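You operate a simulated robot arm through the tools that you are given. There is no shell and no other tool.

The job below is to be done with a simulated robot arm. You get a single attempt, and the scene is never put back.

Task
Put things in order on the heater bench top. At the end: the orange foam block (marked "TRANSIT") stands where the white drying bag stood; the yellow packing block stands where the orange foam block stood; the white drying bag stands where the purple packing block stood; the purple packing block is on the bright punched plate (marked "DIE 2"); whatever was shut is shut again. Leave all else as you found it, and nothing knocked over.

The check looks at the end state, three seconds after you hand in, the way a careful person would. Anything else that was tipped, shoved, dropped, spilled or broken makes it a failure.

Robot
A 7-joint arm with a two-finger parallel gripper, fixed in place. Base frame: the origin is at the foot of the arm, x ahead of it, y to its left, z up; the work surface is at about z = 0. Lengths are in m, angles in rad, forces in N, time in s.
With the tool pointing down near the work surface it reaches from about 0.24 to 0.62 m from the base axis. Its first joint turns from -1.152 to 1.152 rad. Payload 2.6 kg.
Tool frame: the origin (TCP) lies between the finger pads and is the grasp point; the fingertips stand 0.03 m ahead of it; z points along the fingers, y is the line along which they close. Largest opening 0.094 m; finger width 0.028, thickness 0.01; the body of the gripper, 0.05 by 0.096 m, starts 0.055 m behind the TCP.
Orientation is that of the tool frame in the base frame, as a unit quaternion [w, x, y, z]. With the fingers straight down and closing along the base's y, the tool's x points along the base's -x, its y along +y and its z along -z.

Tools
- The arm moves only by the tool apply_moves. Its argument "steps" is a list of rows, each an object of numbers (a shift or turn left out is 0, a gripper value left out holds the last): "x", "y", "z": the shift along the tool's x, y, z in m; "ax", "ay", "az": the turn, a rotation vector about the tool's x, y, z in rad; "hand": the finger opening in m, from 0 to 0.094. In form: [{"x": .., "y": .., "z": .., "ax": .., "ay": .., "az": .., "hand": ..}, ...]. A call has 1 to 20 rows; each row shifts and turns the commanded pose from where the row before left it, along the tool's axes as they then stand. Each row takes 0.2 s and may step no farther than 0.05 m and 0.15 rad from the row before; otherwise, or with a gripper value out of range, the whole call is refused. A pose out of reach is approached as far as the arm can. The call stops where the force on the tool passes 40 N (or 10 N more than at its start, if that is more) or the arm is blocked; 0.2 s more then pass. The fingers move at their own pace (about 0.072 m/s each) and stop on an object; they squeeze with about 27 N. The grip force told is the motor's: it shows also when the fingers shut on nothing. Time passes only in rows, and 0.2 s behind the last, so rows that do not move let the fingers close. It gives the time, the measured TCP pose, the force on the tool (base axes), the opening and the grip force at its end, in the units of the frame above (readings bear some noise), with the torque about the TCP (base axes, N m) and any sound that the robot's microphone picked up.
- Cameras (640 x 400 px; columns grow to the right, rows downward): "scene" is fixed at [0.032, 0.4247, 0.5747]; the picture's right is [-0.83, -0.55, 0.00], its down [-0.26, 0.40, -0.88] and it looks along [0.49, -0.73, -0.47] (base axes); focal length 338 px, centre (320, 200). "wrist" rides on the gripper at [0.076, 0.014, -0.102] in the tool frame; the picture's right is [-0.18, 0.98, 0.00], its down [-0.75, -0.14, -0.64] and it looks along [-0.63, -0.12, 0.77] (tool axes); focal length 243 px, centre (320, 200). There is no depth. A picture from a camera that has moved, and an enlarged one, comes with that camera's place and axes in the base frame and with its lens.
- get_image(camera): a new picture of that camera. It takes no simulated time.
- inspect(camera, box): a new picture of the part [left, top, right, bottom] of that camera's present view, enlarged. It takes no simulated time.
- sign_off(): hands the job in; it is judged then, once.

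Places have to be worked out from the pictures, the camera data and where the tool is seen. Open the gripper and draw the arm clear of the work before you hand the job in, unless the task says otherwise.

The tools are called after "Call:" as a command line: name --argument value ..., lists and objects as JSON in quotes. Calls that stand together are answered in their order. apply_moves: Moves the arm, as the interface text tells. Its arguments: {"type":"object","properties":{"steps":{"type":"array"}},"required":["steps"]} The other tools are called the same way: get_image (camera) takes a picture; inspect (camera, box) takes an enlarged picture of a part of a camera's view; sign_off () hands the job in.

At the start:

```text
time_s: 0.0
ee_pos: [0.3324, -0.0686, 0.3356]
orientation: [0.0, 0.001, 1.0, 0.001]
wrist_force: [-0.1, -0.4, -0.1]
ft_torque: [-0.03, 0.03, -0.02]
opening: 0.0939
grip_force: 0.0
```

scene: 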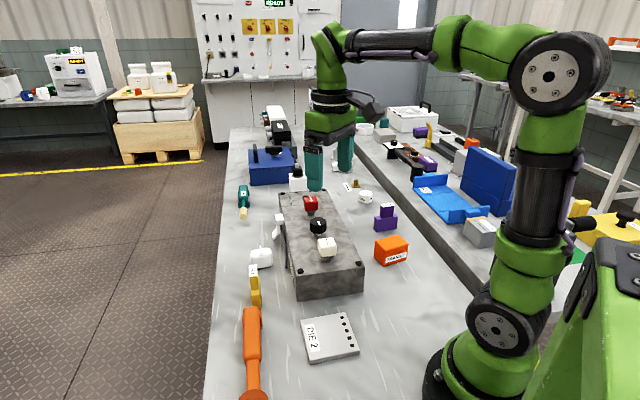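
wrist: 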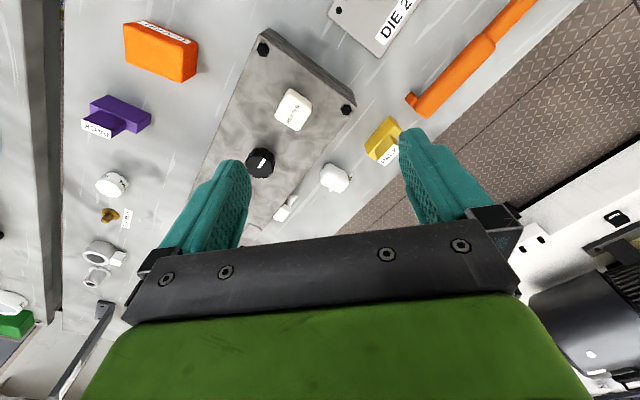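

I'll start by looking closely at the bench in both views to locate the blocks, the bag and the plate.

Call:
inspect --camera "scene" --box '[200, 220, 360, 400]'

Call:
inspect --camera "scene" --box '[230, 90, 430, 290]'

Call:
inspect --camera "wrist" --box '[60, 0, 320, 200]'

Call:
inspect --camera "wrist" --box '[260, 0, 560, 240]'

```text
2.22 times, centred on (280, 310) of scene
camera zoom: at [0.032, 0.4247, 0.5747], right [-0.83, -0.55, 0.0], down [-0.26, 0.4, -0.88], along [0.49, -0.73, -0.47], focal length 750 px, centre (409, -44)
```

zoom: 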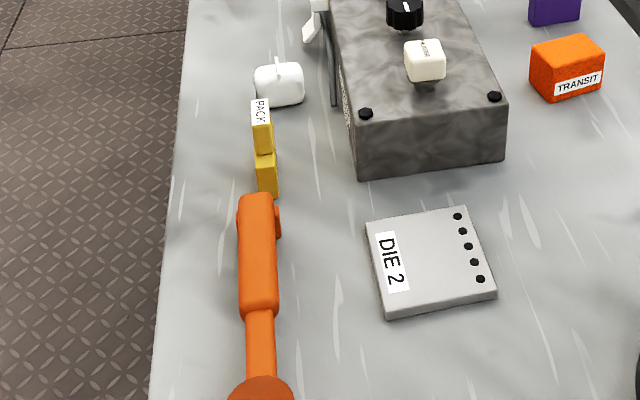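

```text
2.00 times, centred on (330, 190) of scene
camera zoom: at [0.032, 0.4247, 0.5747], right [-0.83, -0.55, 0.0], down [-0.26, 0.4, -0.88], along [0.49, -0.73, -0.47], focal length 675 px, centre (300, 220)
```

zoom: 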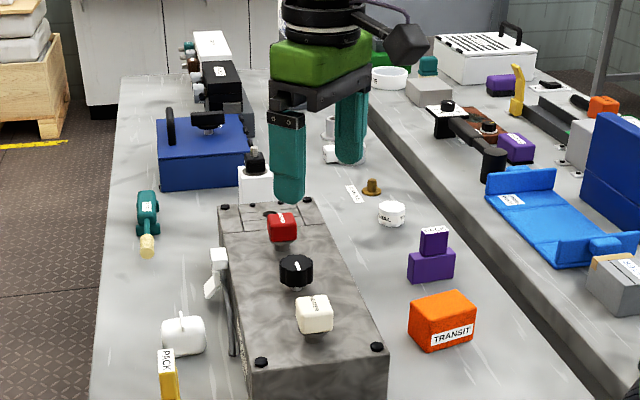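

```text
2.00 times, centred on (190, 100) of wrist
camera zoom: at [0.2564, -0.0545, 0.4378], right [0.18, 0.98, 0.0], down [0.75, -0.14, 0.64], along [0.63, -0.12, -0.77], focal length 485 px, centre (580, 400)
```

zoom: 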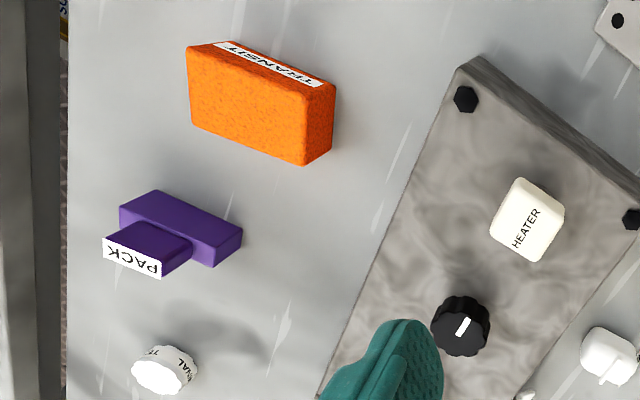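

```text
1.67 times, centred on (410, 120) of wrist
camera zoom: at [0.2564, -0.0545, 0.4378], right [0.18, 0.98, 0.0], down [0.75, -0.14, 0.64], along [0.63, -0.12, -0.77], focal length 404 px, centre (170, 333)
```

zoom: 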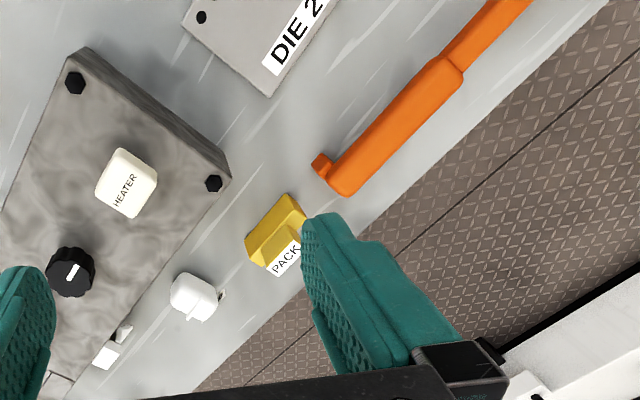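

The rotated blocks and the plate are clear, but I need to make sure which object is the drying bag and whether anything is covered or closed. I'll enlarge those areas.

Call:
inspect --camera "scene" --box '[230, 235, 300, 305]'

Call:
inspect --camera "scene" --box '[230, 95, 330, 195]'

Call:
inspect --camera "scene" --box '[330, 160, 430, 270]'

Call:
inspect --camera "wrist" --box '[310, 100, 420, 220]'

Call:
inspect --camera "wrist" --box '[60, 150, 220, 330]'

```text
5.71 times, centred on (265, 270) of scene
camera zoom: at [0.032, 0.4247, 0.5747], right [-0.83, -0.55, 0.0], down [-0.26, 0.4, -0.88], along [0.49, -0.73, -0.47], focal length 1929 px, centre (634, -200)
```

zoom: 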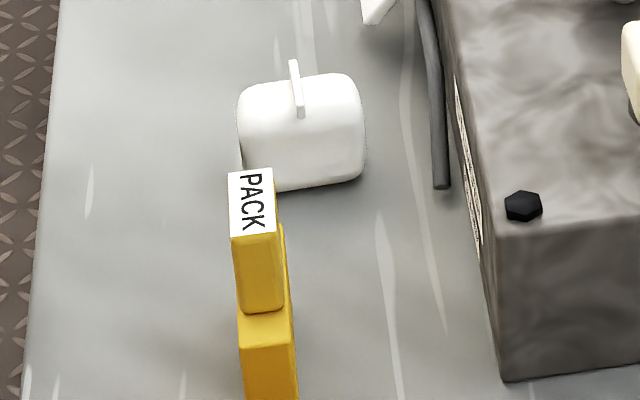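

```text
4.00 times, centred on (280, 145) of scene
camera zoom: at [0.032, 0.4247, 0.5747], right [-0.83, -0.55, 0.0], down [-0.26, 0.4, -0.88], along [0.49, -0.73, -0.47], focal length 1350 px, centre (480, 420)
```

zoom: 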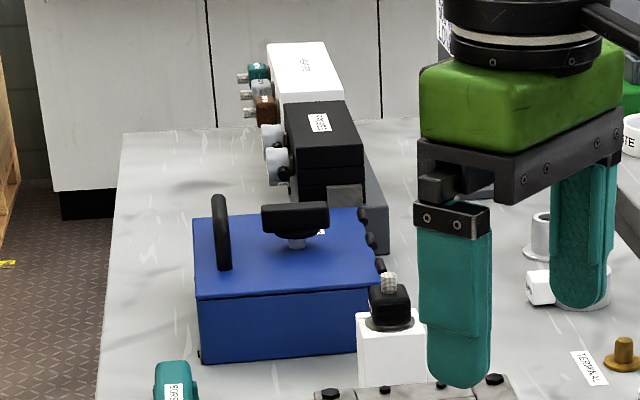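

```text
3.64 times, centred on (380, 215) of scene
camera zoom: at [0.032, 0.4247, 0.5747], right [-0.83, -0.55, 0.0], down [-0.26, 0.4, -0.88], along [0.49, -0.73, -0.47], focal length 1228 px, centre (102, 146)
```

zoom: 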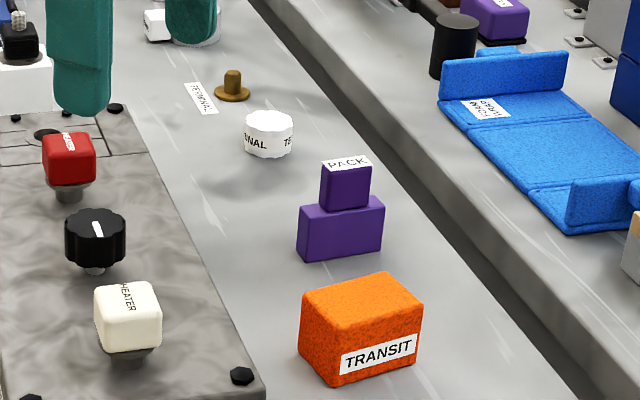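

```text
3.33 times, centred on (365, 160) of wrist
camera zoom: at [0.2564, -0.0545, 0.4378], right [0.18, 0.98, 0.0], down [0.75, -0.14, 0.64], along [0.63, -0.12, -0.77], focal length 809 px, centre (170, 333)
```

zoom: 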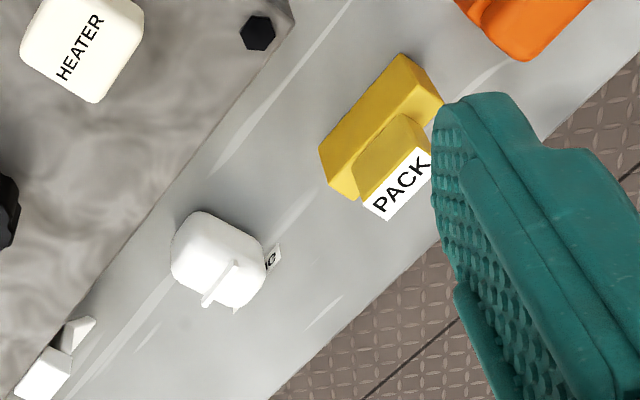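

```text
2.22 times, centred on (140, 240) of wrist
camera zoom: at [0.2564, -0.0545, 0.4378], right [0.18, 0.98, 0.0], down [0.75, -0.14, 0.64], along [0.63, -0.12, -0.77], focal length 539 px, centre (720, 111)
```

zoom: 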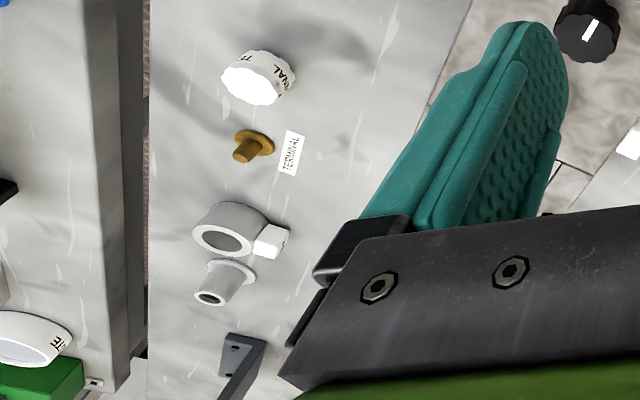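

The bag is the white lump with the fin by the heater; both PACK blocks have a bar base with a smaller upper part. I'll enlarge the purple and yellow blocks and the bag for accurate coordinates.

Call:
inspect --camera "wrist" --box '[70, 80, 160, 140]'

Call:
inspect --camera "wrist" --box '[350, 105, 440, 175]'

Call:
inspect --camera "scene" --box '[360, 195, 420, 240]'

Call:
inspect --camera "scene" --box '[230, 260, 290, 320]'

Call:
inspect --camera "wrist" --box '[310, 150, 370, 200]'

```text
6.67 times, centred on (115, 110) of wrist
camera zoom: at [0.2564, -0.0545, 0.4378], right [0.18, 0.98, 0.0], down [0.75, -0.14, 0.64], along [0.63, -0.12, -0.77], focal length 1618 px, centre (1687, 800)
```

zoom: 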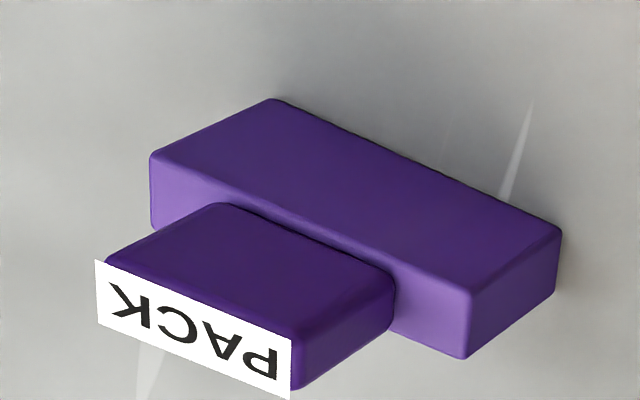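

```text
5.71 times, centred on (395, 140) of wrist
camera zoom: at [0.2564, -0.0545, 0.4378], right [0.18, 0.98, 0.0], down [0.75, -0.14, 0.64], along [0.63, -0.12, -0.77], focal length 1386 px, centre (-109, 543)
```

zoom: 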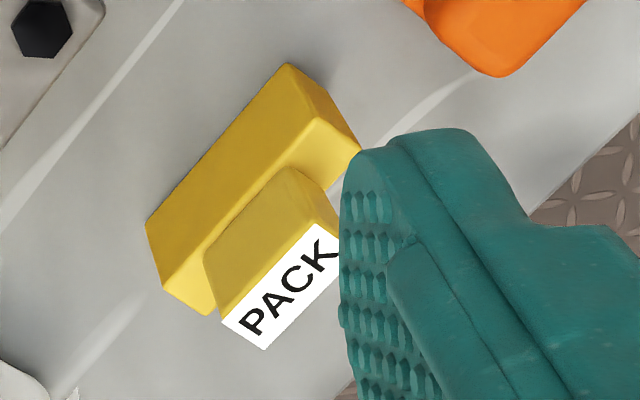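

```text
8.89 times, centred on (390, 218) of scene
camera zoom: at [0.032, 0.4247, 0.5747], right [-0.83, -0.55, 0.0], down [-0.26, 0.4, -0.88], along [0.49, -0.73, -0.47], focal length 3001 px, centre (-302, 44)
```

zoom: 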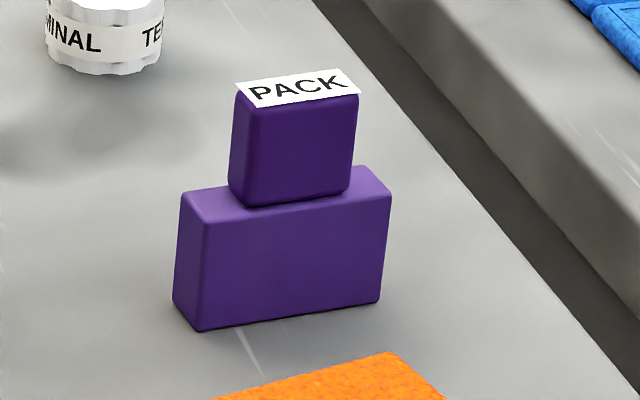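

```text
6.67 times, centred on (260, 290) of scene
camera zoom: at [0.032, 0.4247, 0.5747], right [-0.83, -0.55, 0.0], down [-0.26, 0.4, -0.88], along [0.49, -0.73, -0.47], focal length 2251 px, centre (720, -400)
```

zoom: 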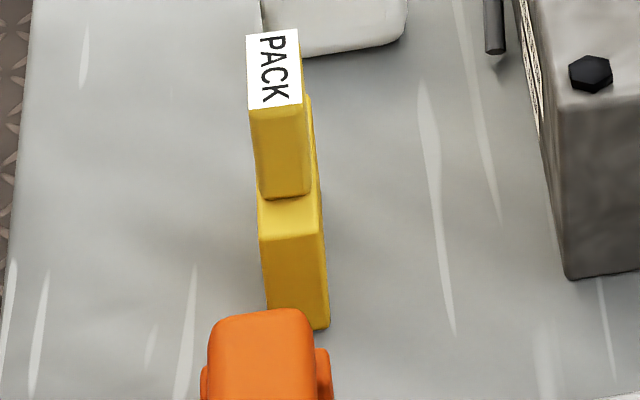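

```text
8.00 times, centred on (340, 175) of wrist
camera zoom: at [0.2564, -0.0545, 0.4378], right [0.18, 0.98, 0.0], down [0.75, -0.14, 0.64], along [0.63, -0.12, -0.77], focal length 1941 px, centre (160, 400)
```

zoom: 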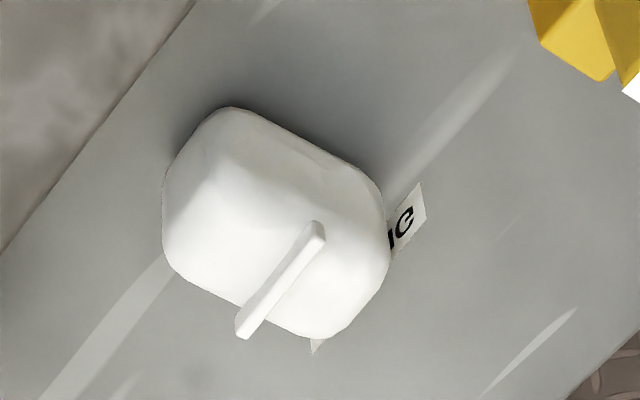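

Working estimates (base frame):

| Object | Position | Notes |
|---|---|---|
| Purple | about (0.348, -0.418) | thin bar, long axis about 48° |
| Orange | about (0.276, -0.290) | |
| Yellow | about (0.476, 0.022) | |
| Bag | about (0.548, -0.078) | |
| Plate | centre about (0.279, 0.020) | |

Doing purple→plate, bag→purple's place, orange→bag's place, yellow→orange's place needs no parking spot. I move high over purple and turn the fingers to its thin axis.

Call:
apply_moves --steps '[{"y": -0.049, "x": -0.002}, {"y": -0.05, "x": -0.002}, {"y": -0.05, "x": -0.002}, {"y": -0.05, "x": -0.002}, {"y": -0.05, "x": -0.002}, {"y": -0.05, "x": -0.003}, {"y": -0.05, "x": -0.003}, {"az": -0.13963}, {"az": -0.13963}, {"az": -0.13963}, {"az": -0.13963}, {"az": -0.13963}, {"az": -0.13963}, {}]'

Call:
get_image --camera "wrist"

Call:
get_image --camera "scene"

```text
time_s: 3.0
ee_pos: [0.3474, -0.4067, 0.3329]
orientation: [0.0, -0.408, 0.913, 0.0]
wrist_force: [0.4, -0.5, -0.7]
ft_torque: [-0.02, 0.02, -0.02]
opening: 0.0937
grip_force: 0.0
out of reach, approached as far as the arm can: row 7
```

```text
taken
camera wrist: at [0.2862, -0.4544, 0.4371], right [-0.61, 0.79, 0.0], down [0.61, 0.47, 0.64], along [0.51, 0.39, -0.77], focal length 243 px, centre (320, 200)
```

wrist: 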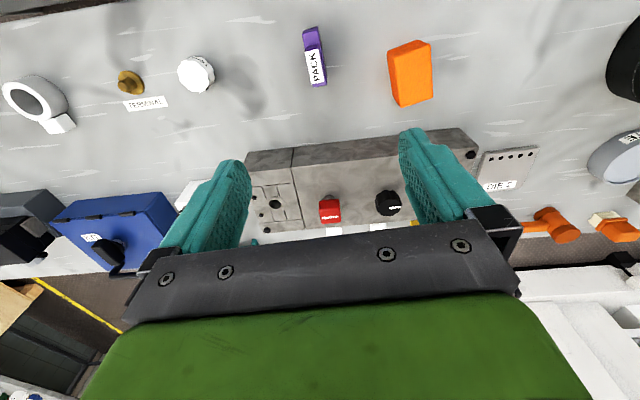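

```text
taken
```

scene: 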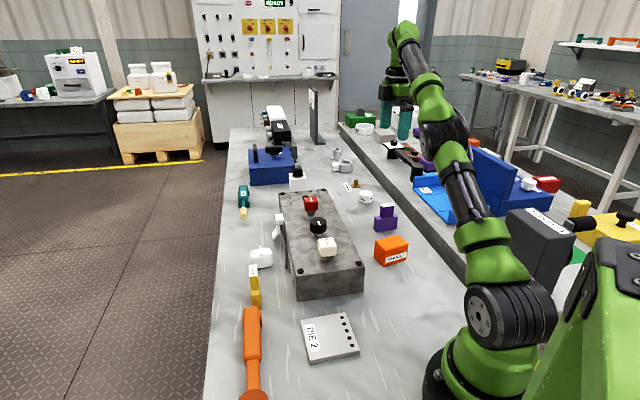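

The arm is turned to φ≈48° above the purple block, slightly short in y because of reach at this height. I'll enlarge to refine purple and orange from this viewpoint.

Call:
inspect --camera "wrist" --box '[280, 15, 360, 95]'

Call:
inspect --camera "wrist" --box '[370, 30, 450, 110]'

```text
5.00 times, centred on (320, 55) of wrist
camera zoom: at [0.2862, -0.4544, 0.4371], right [-0.61, 0.79, 0.0], down [0.61, 0.47, 0.64], along [0.51, 0.39, -0.77], focal length 1213 px, centre (320, 925)
```

zoom: 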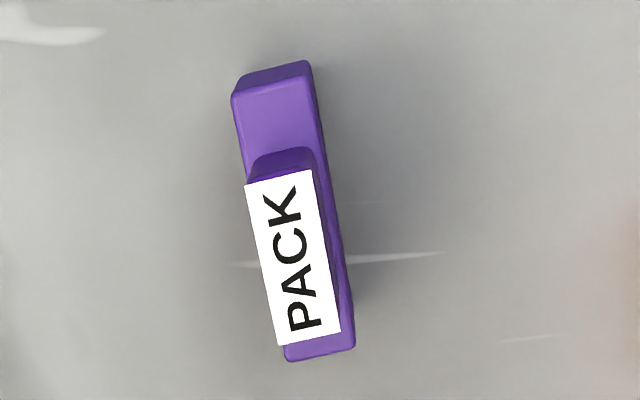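

```text
5.00 times, centred on (410, 70) of wrist
camera zoom: at [0.2862, -0.4544, 0.4371], right [-0.61, 0.79, 0.0], down [0.61, 0.47, 0.64], along [0.51, 0.39, -0.77], focal length 1213 px, centre (-130, 850)
```

zoom: 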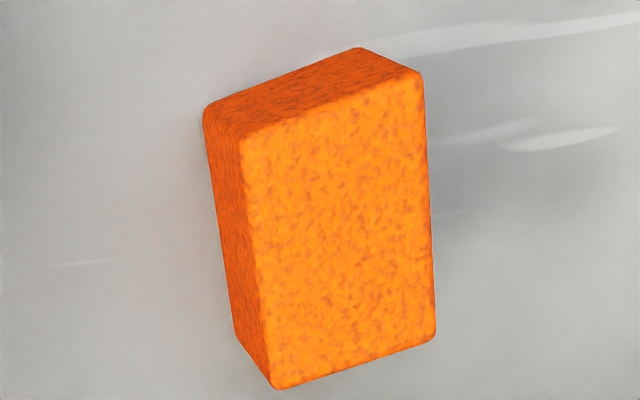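

Refined: purple centre (0.3465, -0.416), thickness about 0.022, angle 48°. Orange centre (0.275, -0.2895), about 0.07×0.048×0.052, long axis about 57°. I go down partway over purple and check where the arm actually is.

Call:
apply_moves --steps '[{"z": 0.05, "hand": 0.065}, {"z": 0.05}, {"z": 0.05}, {"z": 0.03}, {}, {}]'

Call:
get_image --camera "wrist"

```text
time_s: 4.4
ee_pos: [0.348, -0.4062, 0.1546]
orientation: [-0.001, -0.407, 0.914, 0.0]
wrist_force: [-0.2, 0.8, 0.0]
ft_torque: [-0.02, 0.02, -0.01]
opening: 0.065
grip_force: 0.2
```

```text
taken
camera wrist: at [0.2863, -0.4539, 0.2572], right [-0.61, 0.79, 0.0], down [0.61, 0.47, 0.64], along [0.51, 0.39, -0.77], focal length 243 px, centre (320, 200)
```

wrist: 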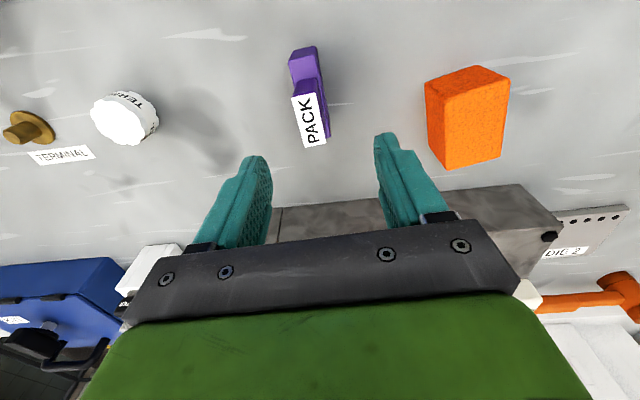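

The label centre from this closer view works out at (0.347, -0.417), which matches my estimate. I correct by about 1 cm, go down to z≈0.055 and close on the bar.

Call:
apply_moves --steps '[{"x": 0.0083, "y": -0.0054}, {"z": 0.04}, {"z": 0.03}, {"z": 0.02}, {"z": 0.0096}, {}]'

Call:
get_image --camera "wrist"

Call:
inspect --camera "scene" --box '[340, 160, 440, 260]'

```text
time_s: 5.8
ee_pos: [0.3467, -0.4158, 0.0543]
orientation: [0.001, -0.407, 0.913, 0.0]
wrist_force: [-0.5, 0.3, 0.9]
ft_torque: [-0.02, 0.01, 0.01]
opening: 0.0651
grip_force: 0.1
```

```text
taken
camera wrist: at [0.2847, -0.4638, 0.1577], right [-0.61, 0.79, 0.0], down [0.61, 0.47, 0.64], along [0.51, 0.39, -0.77], focal length 243 px, centre (320, 200)
```

wrist: 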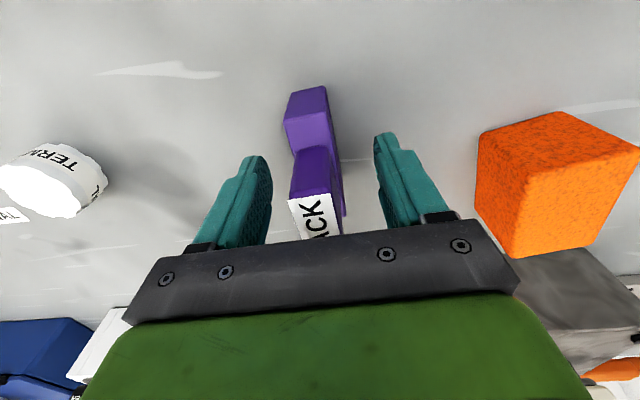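

```text
4.00 times, centred on (390, 210) of scene
camera zoom: at [0.032, 0.4247, 0.5747], right [-0.83, -0.55, 0.0], down [-0.26, 0.4, -0.88], along [0.49, -0.73, -0.47], focal length 1350 px, centre (40, 160)
```

zoom: 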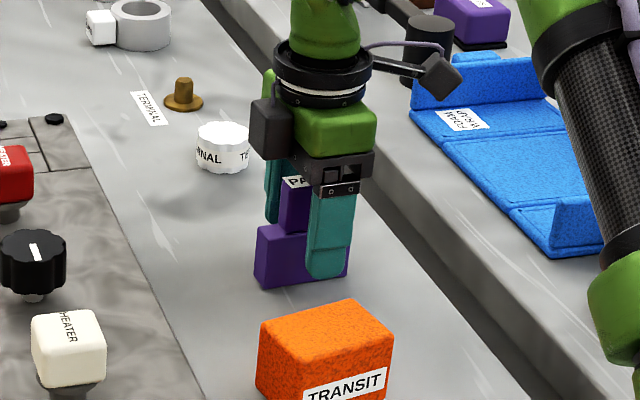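

Projecting my TCP and block positions into the scene view matches what is seen, so the block is centred between the fingers. I close the gripper and lift.

Call:
apply_moves --steps '[{"hand": 0.03}, {"hand": 0.012}, {"hand": 0.012}, {"hand": 0.012}, {"hand": 0.012}]'

Call:
get_image --camera "wrist"

```text
time_s: 7.0
ee_pos: [0.3464, -0.4167, 0.0553]
orientation: [0.0, -0.407, 0.914, 0.0]
wrist_force: [0.5, 0.0, 1.1]
ft_torque: [0.0, -0.01, 0.0]
opening: 0.0223
grip_force: 26.8
```

```text
taken
camera wrist: at [0.2848, -0.4637, 0.1579], right [-0.61, 0.79, 0.0], down [0.61, 0.47, 0.64], along [0.51, 0.39, -0.77], focal length 243 px, centre (320, 200)
```

wrist: 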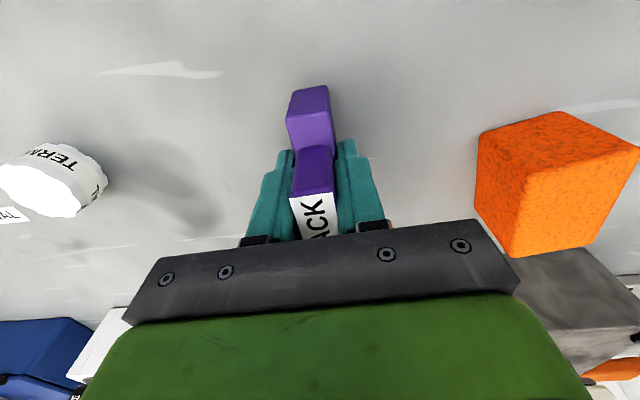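

Grip is solid at 0.0223 m opening, confirming the block's thickness. I lift to about z=0.255 and carry purple over the plate at (0.279, 0.020).

Call:
apply_moves --steps '[{"z": -0.03}, {"z": -0.04}, {"z": -0.045}, {"z": -0.045}, {"z": -0.04}, {"x": -0.0279, "y": 0.0342}, {"x": -0.0279, "y": 0.0342}, {"x": -0.0279, "y": 0.0342}, {"x": -0.0279, "y": 0.0342}, {"x": -0.0279, "y": 0.0342}, {"x": -0.0279, "y": 0.0342}, {"x": -0.0279, "y": 0.0342}, {"x": -0.0279, "y": 0.0342}, {"x": -0.0279, "y": 0.0342}, {"x": -0.0279, "y": 0.0342}, {}]'

Call:
get_image --camera "wrist"

Call:
get_image --camera "scene"

```text
time_s: 10.4
ee_pos: [0.278, 0.0201, 0.2543]
orientation: [0.0, -0.406, 0.914, 0.0]
wrist_force: [0.6, -1.1, -2.1]
ft_torque: [0.01, 0.0, 0.02]
opening: 0.0223
grip_force: 26.9
```

```text
taken
camera wrist: at [0.2172, -0.0265, 0.3572], right [-0.61, 0.79, 0.0], down [0.61, 0.47, 0.64], along [0.51, 0.39, -0.77], focal length 243 px, centre (320, 200)
```

wrist: 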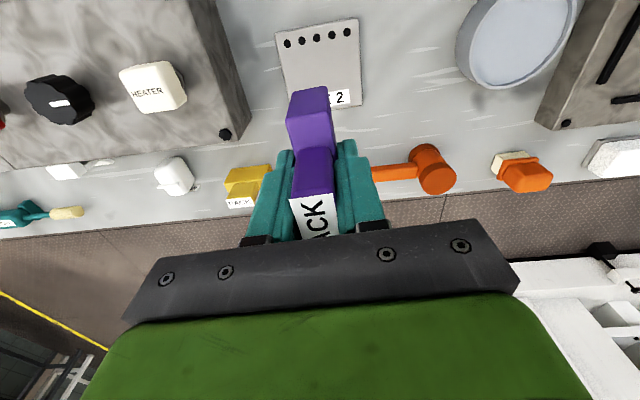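

```text
taken
```

scene: 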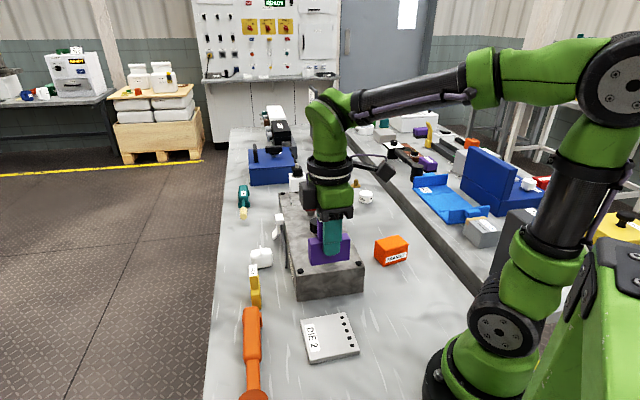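

The wrist view puts the plate centre at about (0.277, 0.021), and the tool is right over it. I lower to just above the plate.

Call:
apply_moves --steps '[{"z": 0.05}, {"z": 0.05}, {"z": 0.04}, {"z": 0.03}, {"z": 0.012}, {}]'

Call:
get_image --camera "scene"

Call:
inspect --camera "scene" --box '[270, 280, 390, 380]'

```text
time_s: 11.8
ee_pos: [0.2777, 0.02, 0.0718]
orientation: [-0.001, -0.407, 0.914, 0.0]
wrist_force: [0.6, -0.4, -2.6]
ft_torque: [0.0, -0.05, 0.01]
opening: 0.0223
grip_force: 27.5
```

```text
taken
```

scene: 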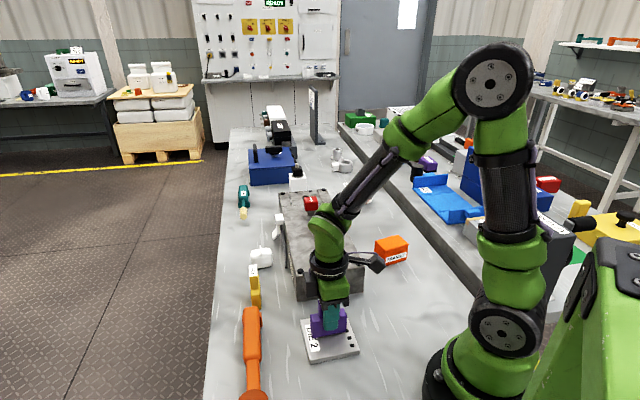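

```text
4.00 times, centred on (330, 330) of scene
camera zoom: at [0.032, 0.4247, 0.5747], right [-0.83, -0.55, 0.0], down [-0.26, 0.4, -0.88], along [0.49, -0.73, -0.47], focal length 1350 px, centre (280, -320)
```

zoom: 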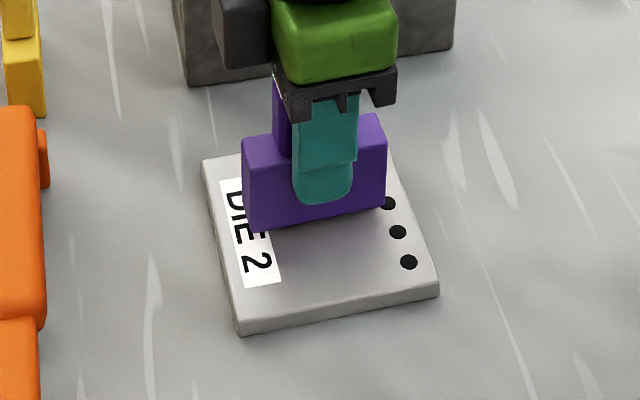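

Purple is hovering a little above the plate, well inside its edges. I lower it in small steps until the force shows contact.

Call:
apply_moves --steps '[{"z": 0.003}, {"z": 0.0025}, {"z": 0.0015}, {}]'

Call:
inspect --camera "scene" --box '[290, 300, 370, 370]'

```text
time_s: 12.8
ee_pos: [0.28, 0.0189, 0.0665]
orientation: [0.0, -0.407, 0.913, 0.0]
wrist_force: [-4.9, -1.8, 15.7]
ft_torque: [-0.08, 0.22, 0.02]
opening: 0.0221
grip_force: 27.2
```

```text
5.71 times, centred on (330, 335) of scene
camera zoom: at [0.0319, 0.4246, 0.5747], right [-0.83, -0.55, 0.0], down [-0.26, 0.4, -0.88], along [0.49, -0.73, -0.47], focal length 1929 px, centre (263, -571)
```

zoom: 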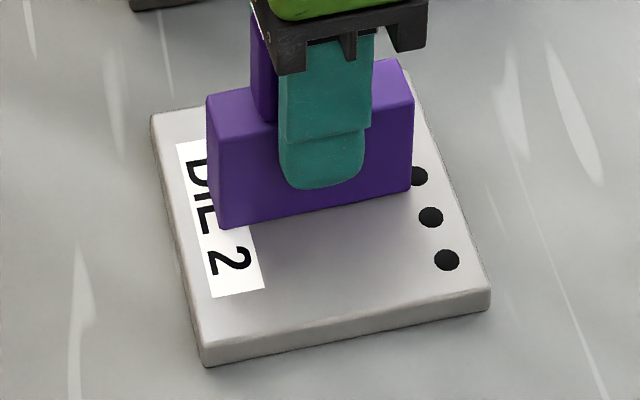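

Contact reads about 16 N at z≈0.0665, so the plate is about 11 mm thick. By its diagonals, the block sits at the plate centre. I ease off the preload and open the fingers slowly.

Call:
apply_moves --steps '[{"z": -0.0012}, {}, {"hand": 0.03}, {"hand": 0.045}, {"hand": 0.055}, {"hand": 0.055}, {}]'

Call:
inspect --camera "scene" --box '[290, 300, 370, 370]'

```text
time_s: 14.4
ee_pos: [0.2796, 0.0191, 0.0663]
orientation: [0.0, -0.407, 0.914, 0.0]
wrist_force: [0.2, -0.6, 0.1]
ft_torque: [0.03, 0.03, -0.03]
opening: 0.0549
grip_force: 0.0
```

```text
5.71 times, centred on (330, 335) of scene
camera zoom: at [0.032, 0.4247, 0.5747], right [-0.83, -0.55, 0.0], down [-0.26, 0.4, -0.88], along [0.49, -0.73, -0.47], focal length 1929 px, centre (263, -571)
```

zoom: 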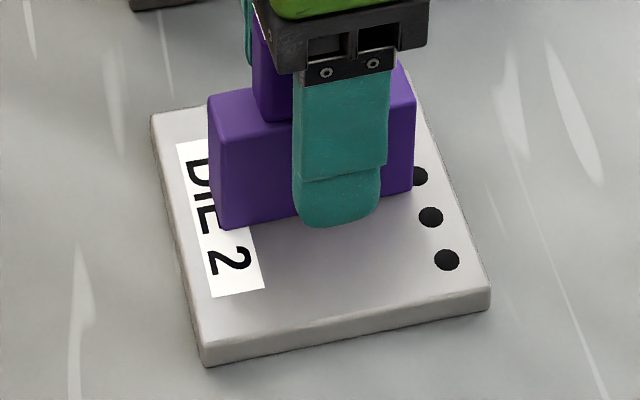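

Purple stands alone on the plate. I lift straight up and go over to the bag, keeping the same tool yaw.

Call:
apply_moves --steps '[{"z": -0.03}, {"z": -0.05}, {"z": -0.05}, {"z": -0.05, "hand": 0.09}, {"z": -0.02}, {"x": -0.0178, "y": -0.0422}, {"x": -0.0178, "y": -0.0422}, {"x": -0.0178, "y": -0.0422}, {"x": -0.0178, "y": -0.0422}, {"x": -0.0178, "y": -0.0422}, {"x": -0.0178, "y": -0.0422}, {}]'

Call:
get_image --camera "wrist"

Call:
inspect --camera "scene" --box '[230, 220, 390, 380]'

```text
time_s: 17.0
ee_pos: [0.5382, -0.0706, 0.2653]
orientation: [0.0, -0.407, 0.913, 0.001]
wrist_force: [-0.7, -0.8, 0.0]
ft_torque: [-0.01, 0.01, 0.0]
opening: 0.0899
grip_force: 0.1
```

```text
taken
camera wrist: at [0.4761, -0.1189, 0.3693], right [-0.61, 0.79, 0.0], down [0.61, 0.47, 0.64], along [0.51, 0.39, -0.77], focal length 243 px, centre (320, 200)
```

wrist: 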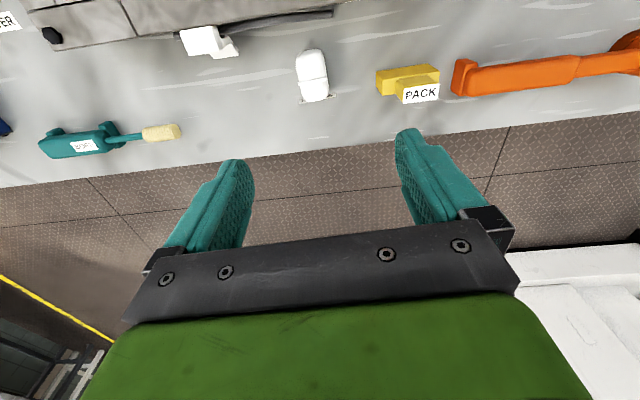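

```text
2.50 times, centred on (310, 300) of scene
camera zoom: at [0.032, 0.4246, 0.5747], right [-0.83, -0.55, 0.0], down [-0.26, 0.4, -0.88], along [0.49, -0.73, -0.47], focal length 844 px, centre (345, -50)
```

zoom: 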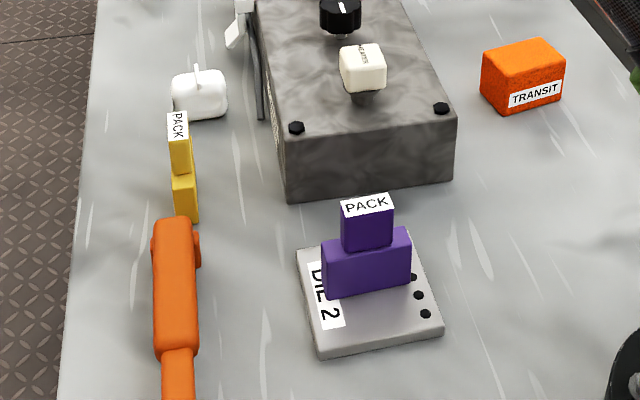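

Purple stands nicely on DIE 2. Now I look closely at the bag from this view.

Call:
inspect --camera "wrist" --box '[280, 40, 350, 110]'

Call:
inspect --camera "wrist" --box '[360, 40, 480, 130]'

Call:
inspect --camera "scene" --box '[240, 230, 290, 280]'

Call:
inspect --camera "wrist" --box '[170, 0, 350, 110]'

```text
5.71 times, centred on (315, 75) of wrist
camera zoom: at [0.4761, -0.1189, 0.3693], right [-0.61, 0.79, 0.0], down [0.61, 0.47, 0.64], along [0.51, 0.39, -0.77], focal length 1386 px, centre (349, 914)
```

zoom: 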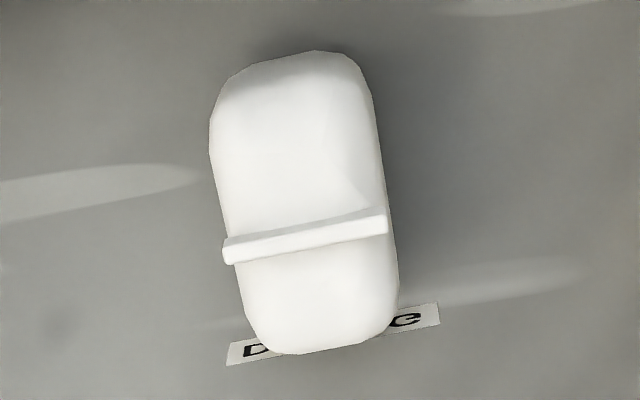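

```text
4.44 times, centred on (420, 85) of wrist
camera zoom: at [0.4761, -0.1189, 0.3693], right [-0.61, 0.79, 0.0], down [0.61, 0.47, 0.64], along [0.51, 0.39, -0.77], focal length 1078 px, centre (-124, 711)
```

zoom: 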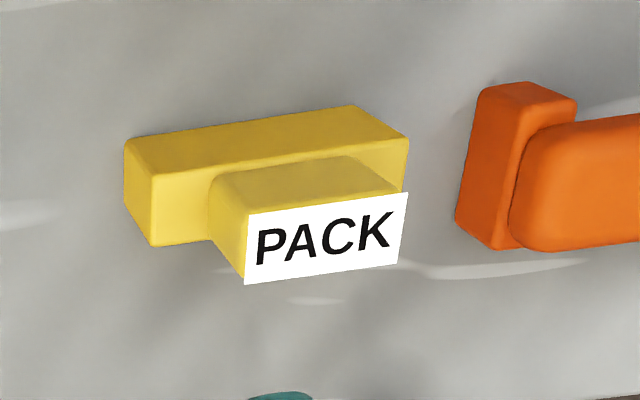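

```text
8.00 times, centred on (265, 255) of scene
camera zoom: at [0.032, 0.4246, 0.5747], right [-0.83, -0.55, 0.0], down [-0.26, 0.4, -0.88], along [0.49, -0.73, -0.47], focal length 2701 px, centre (760, -240)
```

zoom: 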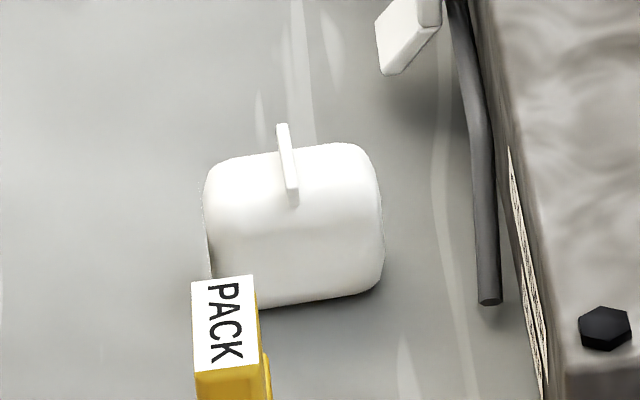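

```text
3.56 times, centred on (260, 55) of wrist
camera zoom: at [0.4761, -0.1189, 0.3693], right [-0.61, 0.79, 0.0], down [0.61, 0.47, 0.64], along [0.51, 0.39, -0.77], focal length 863 px, centre (533, 716)
```

zoom: 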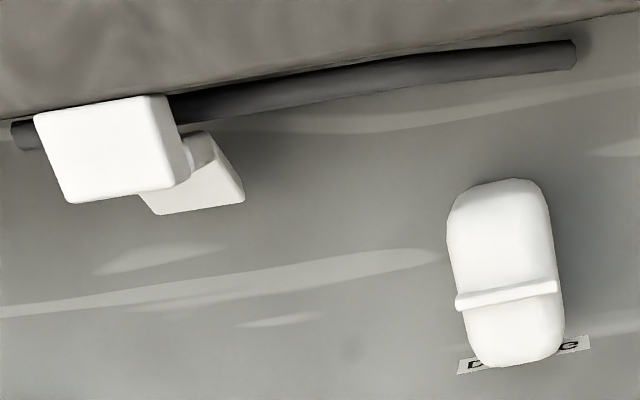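

Triangulating both views, the bag is about 0.058×0.037 with its centre at (0.545, -0.0775). Its long axis is about 48°, body about 0.045 high, fin top about 0.053. I align over it with a moderate opening and go down partway to verify.

Call:
apply_moves --steps '[{"x": 0.0006, "y": -0.0097, "hand": 0.066}, {"z": 0.05}, {"z": 0.05}, {"z": 0.05}, {}]'

Call:
get_image --camera "wrist"

Call:
inspect --camera "scene" --box '[210, 180, 310, 280]'

```text
time_s: 18.2
ee_pos: [0.5466, -0.0777, 0.1165]
orientation: [0.0, -0.407, 0.913, 0.0]
wrist_force: [-0.4, 0.2, -0.3]
ft_torque: [0.0, 0.01, 0.01]
opening: 0.0657
grip_force: 0.0
```

```text
taken
camera wrist: at [0.4837, -0.1245, 0.2188], right [-0.61, 0.79, 0.0], down [0.61, 0.47, 0.64], along [0.51, 0.39, -0.77], focal length 243 px, centre (320, 200)
```

wrist: 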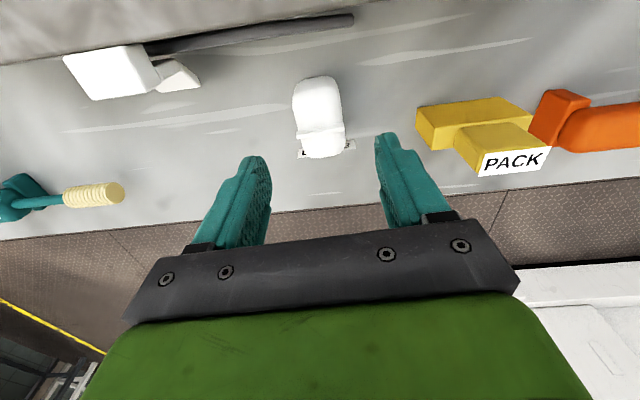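

```text
4.00 times, centred on (260, 230) of scene
camera zoom: at [0.032, 0.4247, 0.5747], right [-0.83, -0.55, 0.0], down [-0.26, 0.4, -0.88], along [0.49, -0.73, -0.47], focal length 1350 px, centre (560, 80)
```

zoom: 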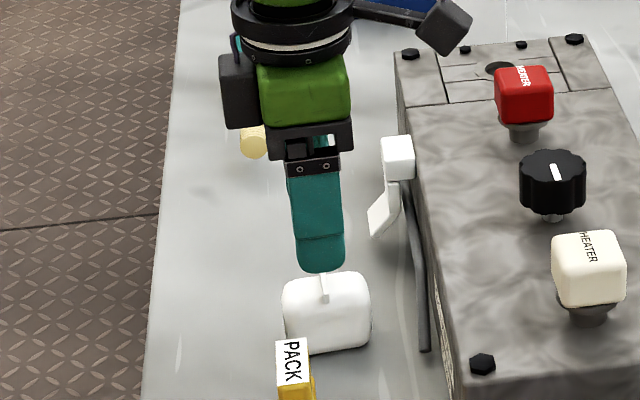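

Looks well aligned; a quick enlarged check of the bag relative to the fingers before the final descent.

Call:
inspect --camera "wrist" --box '[270, 60, 370, 170]'

```text
3.64 times, centred on (320, 115) of wrist
camera zoom: at [0.4837, -0.1245, 0.2188], right [-0.61, 0.79, 0.0], down [0.61, 0.47, 0.64], along [0.51, 0.39, -0.77], focal length 882 px, centre (320, 509)
```

zoom: 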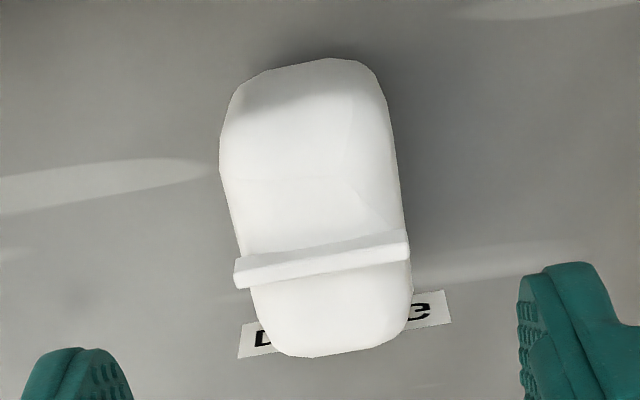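

The bag's mid-line agrees with the tool centre within 2 mm. I descend to z≈0.034 and close.

Call:
apply_moves --steps '[{"z": 0.04}, {"z": 0.025}, {"z": 0.015}, {}, {"hand": 0.045}, {"hand": 0.03}, {"hand": 0.03}, {"hand": 0.03}, {}]'

Call:
get_image --camera "wrist"

Call:
inspect --camera "scene" --box '[210, 200, 310, 300]'

```text
time_s: 20.2
ee_pos: [0.5456, -0.0778, 0.0364]
orientation: [0.0, -0.406, 0.914, 0.0]
wrist_force: [-0.2, -0.4, -0.9]
ft_torque: [0.0, 0.03, -0.03]
opening: 0.0395
grip_force: 27.8
```

```text
taken
camera wrist: at [0.4831, -0.1246, 0.14], right [-0.61, 0.79, 0.0], down [0.61, 0.47, 0.64], along [0.51, 0.39, -0.77], focal length 243 px, centre (320, 200)
```

wrist: 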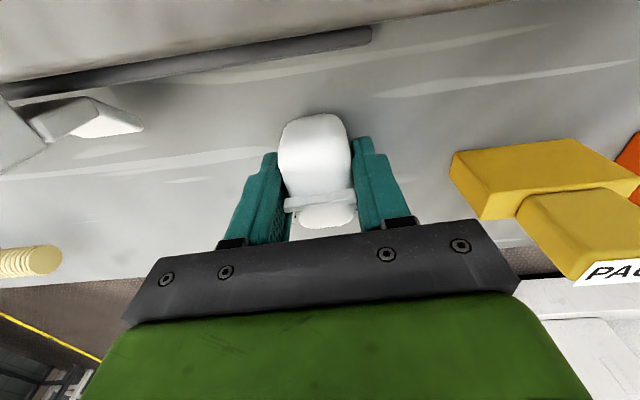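

```text
4.00 times, centred on (260, 250) of scene
camera zoom: at [0.032, 0.4247, 0.5747], right [-0.83, -0.55, 0.0], down [-0.26, 0.4, -0.88], along [0.49, -0.73, -0.47], focal length 1350 px, centre (560, 0)
```

zoom: 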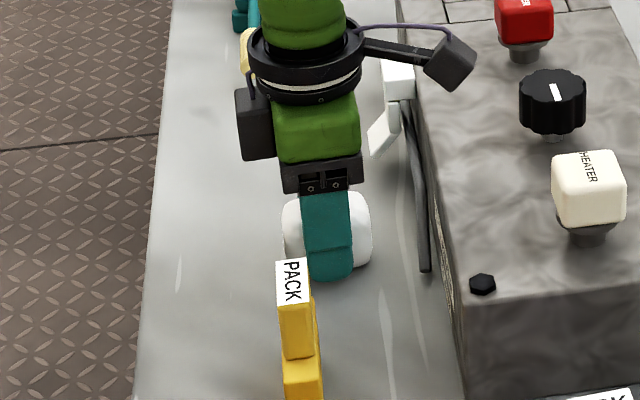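

The bag is held centrally (opening 0.0395), and its place is (0.5455, -0.0775). I lift it and carry it over to purple's old place.

Call:
apply_moves --steps '[{"z": -0.03}, {"z": -0.05}, {"z": -0.05}, {"z": -0.05}, {"x": 0.04273, "y": -0.00873}, {"x": 0.04273, "y": -0.00873}, {"x": 0.04273, "y": -0.00873}, {"x": 0.04273, "y": -0.00873}, {"x": 0.04273, "y": -0.00873}, {"x": 0.04273, "y": -0.00873}, {"x": 0.04273, "y": -0.00873}, {"x": 0.04273, "y": -0.00873}, {"x": 0.04273, "y": -0.00873}, {}]'

Call:
get_image --camera "wrist"

Call:
get_image --camera "scene"

```text
time_s: 23.2
ee_pos: [0.3472, -0.4148, 0.2157]
orientation: [0.0, -0.407, 0.914, 0.0]
wrist_force: [-0.5, 0.7, -0.6]
ft_torque: [0.0, -0.04, 0.03]
opening: 0.0397
grip_force: 26.9
```

```text
taken
camera wrist: at [0.2845, -0.4624, 0.3198], right [-0.61, 0.79, 0.0], down [0.61, 0.47, 0.64], along [0.51, 0.39, -0.77], focal length 243 px, centre (320, 200)
```

wrist: 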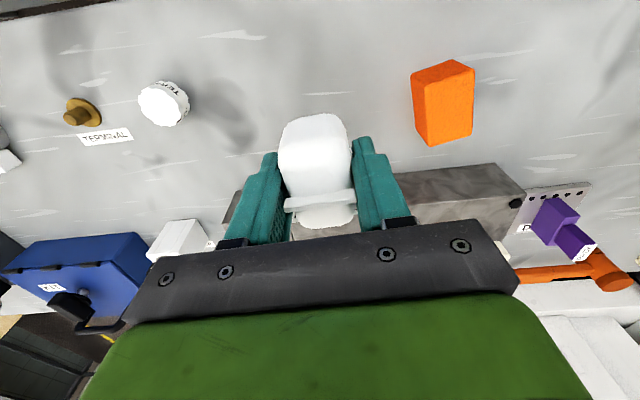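

```text
taken
```

scene: 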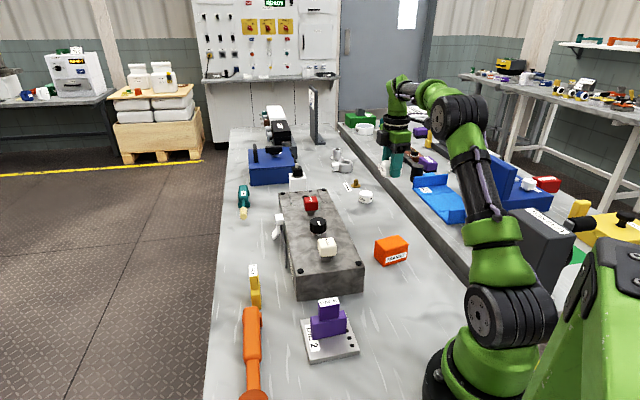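

The bag is above the target spot, within about 1.5 mm. I lower it to just above the surface.

Call:
apply_moves --steps '[{"x": 0.0014, "y": -0.0003}, {"z": 0.05}, {"z": 0.05}, {"z": 0.04}, {"z": 0.025}, {"z": 0.0065}, {}]'

Call:
inspect --camera "scene" --box '[340, 160, 440, 260]'

```text
time_s: 24.8
ee_pos: [0.3454, -0.4161, 0.0446]
orientation: [0.0, -0.406, 0.914, 0.0]
wrist_force: [0.0, -0.3, -0.5]
ft_torque: [-0.03, -0.03, 0.0]
opening: 0.0396
grip_force: 27.1
```

```text
4.00 times, centred on (390, 210) of scene
camera zoom: at [0.032, 0.4246, 0.5747], right [-0.83, -0.55, 0.0], down [-0.26, 0.4, -0.88], along [0.49, -0.73, -0.47], focal length 1350 px, centre (40, 160)
```

zoom: 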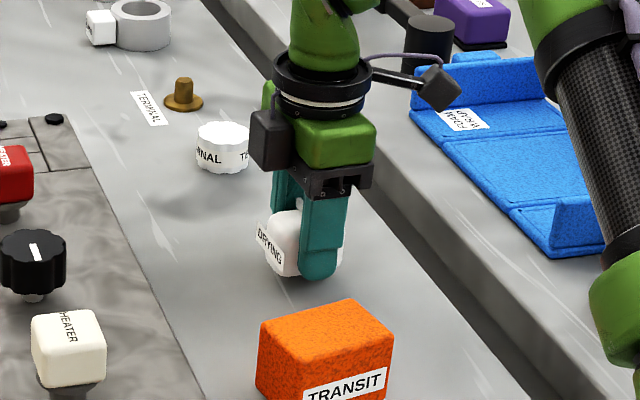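

The bag hovers upright about 8 mm above the bench. I lower it in fine steps until contact.

Call:
apply_moves --steps '[{"z": 0.004}, {"z": 0.0025}, {"z": 0.0015}, {}]'

```text
time_s: 25.8
ee_pos: [0.3459, -0.4173, 0.0371]
orientation: [0.0, -0.407, 0.913, 0.0]
wrist_force: [-0.5, 0.0, -0.2]
ft_torque: [-0.07, -0.05, 0.02]
opening: 0.0397
grip_force: 27.2
```

No contact yet at 0.0371 (it was gripped at 0.0364), so I lower a further 1.5 mm.

Call:
apply_moves --steps '[{"z": 0.0008}, {"z": 0.0007}, {}]'

```text
time_s: 26.6
ee_pos: [0.3462, -0.4169, 0.0366]
orientation: [0.001, -0.407, 0.913, 0.0]
wrist_force: [-0.7, 1.7, 5.1]
ft_torque: [0.08, 0.01, 0.0]
opening: 0.0396
grip_force: 26.7
```

The 5 N upward force shows contact. I open the fingers slowly and look.

Call:
apply_moves --steps '[{"hand": 0.045}, {"hand": 0.055}, {"hand": 0.066}, {"hand": 0.066}, {}]'

Call:
inspect --camera "scene" --box '[340, 160, 440, 260]'

Call:
get_image --camera "wrist"

```text
time_s: 27.8
ee_pos: [0.3462, -0.4166, 0.0362]
orientation: [0.0, -0.407, 0.914, 0.0]
wrist_force: [0.6, -0.4, 0.2]
ft_torque: [0.0, 0.01, 0.0]
opening: 0.066
grip_force: 0.1
```

```text
4.00 times, centred on (390, 210) of scene
camera zoom: at [0.032, 0.4247, 0.5747], right [-0.83, -0.55, 0.0], down [-0.26, 0.4, -0.88], along [0.49, -0.73, -0.47], focal length 1350 px, centre (40, 160)
```

zoom: 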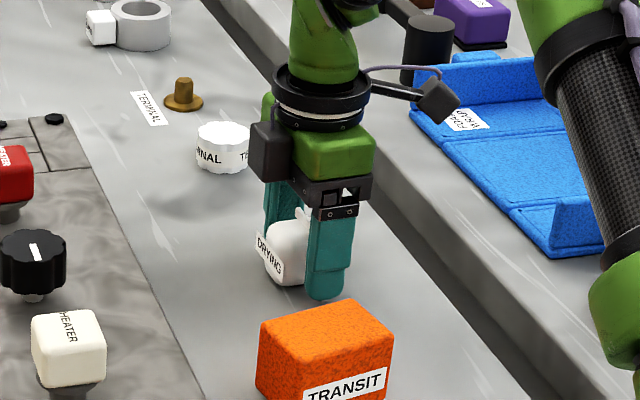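

```text
taken
camera wrist: at [0.2839, -0.4643, 0.1393], right [-0.61, 0.79, 0.0], down [0.61, 0.47, 0.64], along [0.51, 0.39, -0.77], focal length 243 px, centre (320, 200)
```

wrist: 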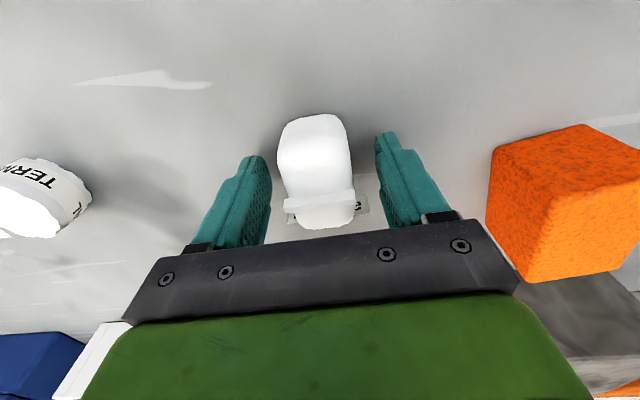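

The bag stands upright on purple's old place. I lift clear, move over the orange block and turn a further 9° to its axis.

Call:
apply_moves --steps '[{"z": -0.03}, {"z": -0.05}, {"z": -0.05}, {"z": -0.04}, {"x": -0.0117, "y": 0.0345, "hand": 0.08}, {"x": -0.0117, "y": 0.0345}, {"x": -0.0117, "y": 0.0345}, {"x": -0.0117, "y": 0.0345}, {"az": -0.0785}, {"az": -0.0785}, {}]'

Call:
get_image --camera "wrist"

Call:
inspect --camera "scene" --box '[330, 170, 430, 280]'

```text
time_s: 30.2
ee_pos: [0.2733, -0.2898, 0.2062]
orientation: [0.0, -0.478, 0.878, 0.0]
wrist_force: [-1.8, 0.4, -0.3]
ft_torque: [0.0, -0.02, 0.02]
opening: 0.08
grip_force: 0.0
```

```text
taken
camera wrist: at [0.2205, -0.346, 0.309], right [-0.72, 0.69, 0.0], down [0.53, 0.56, 0.64], along [0.44, 0.47, -0.77], focal length 243 px, centre (320, 200)
```

wrist: 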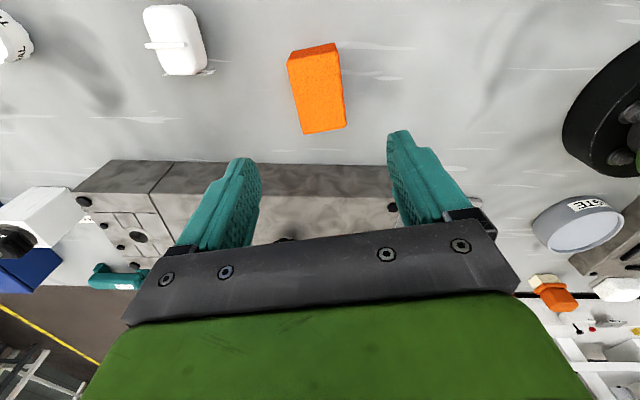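

```text
3.64 times, centred on (380, 225) of scene
camera zoom: at [0.032, 0.4247, 0.5747], right [-0.83, -0.55, 0.0], down [-0.26, 0.4, -0.88], along [0.49, -0.73, -0.47], focal length 1228 px, centre (102, 109)
```

zoom: 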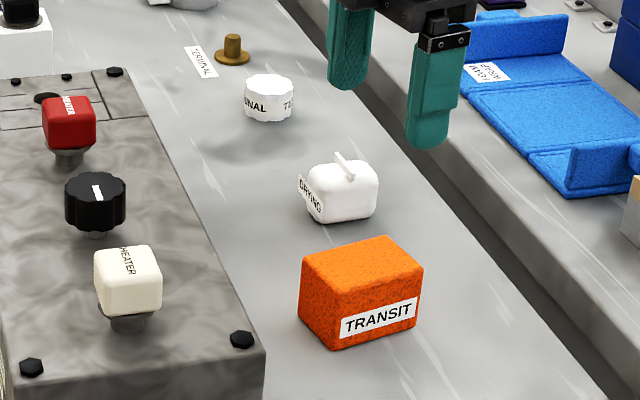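

The bag is upright and stable. I enlarge the orange block to confirm its centre and angle relative to the tool.

Call:
inspect --camera "wrist" --box '[265, 30, 365, 145]'

```text
3.48 times, centred on (315, 88) of wrist
camera zoom: at [0.2205, -0.346, 0.309], right [-0.72, 0.69, 0.0], down [0.53, 0.56, 0.64], along [0.44, 0.47, -0.77], focal length 844 px, centre (337, 591)
```

zoom: 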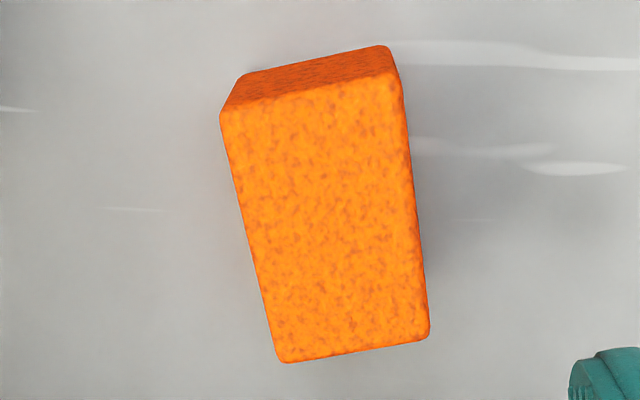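

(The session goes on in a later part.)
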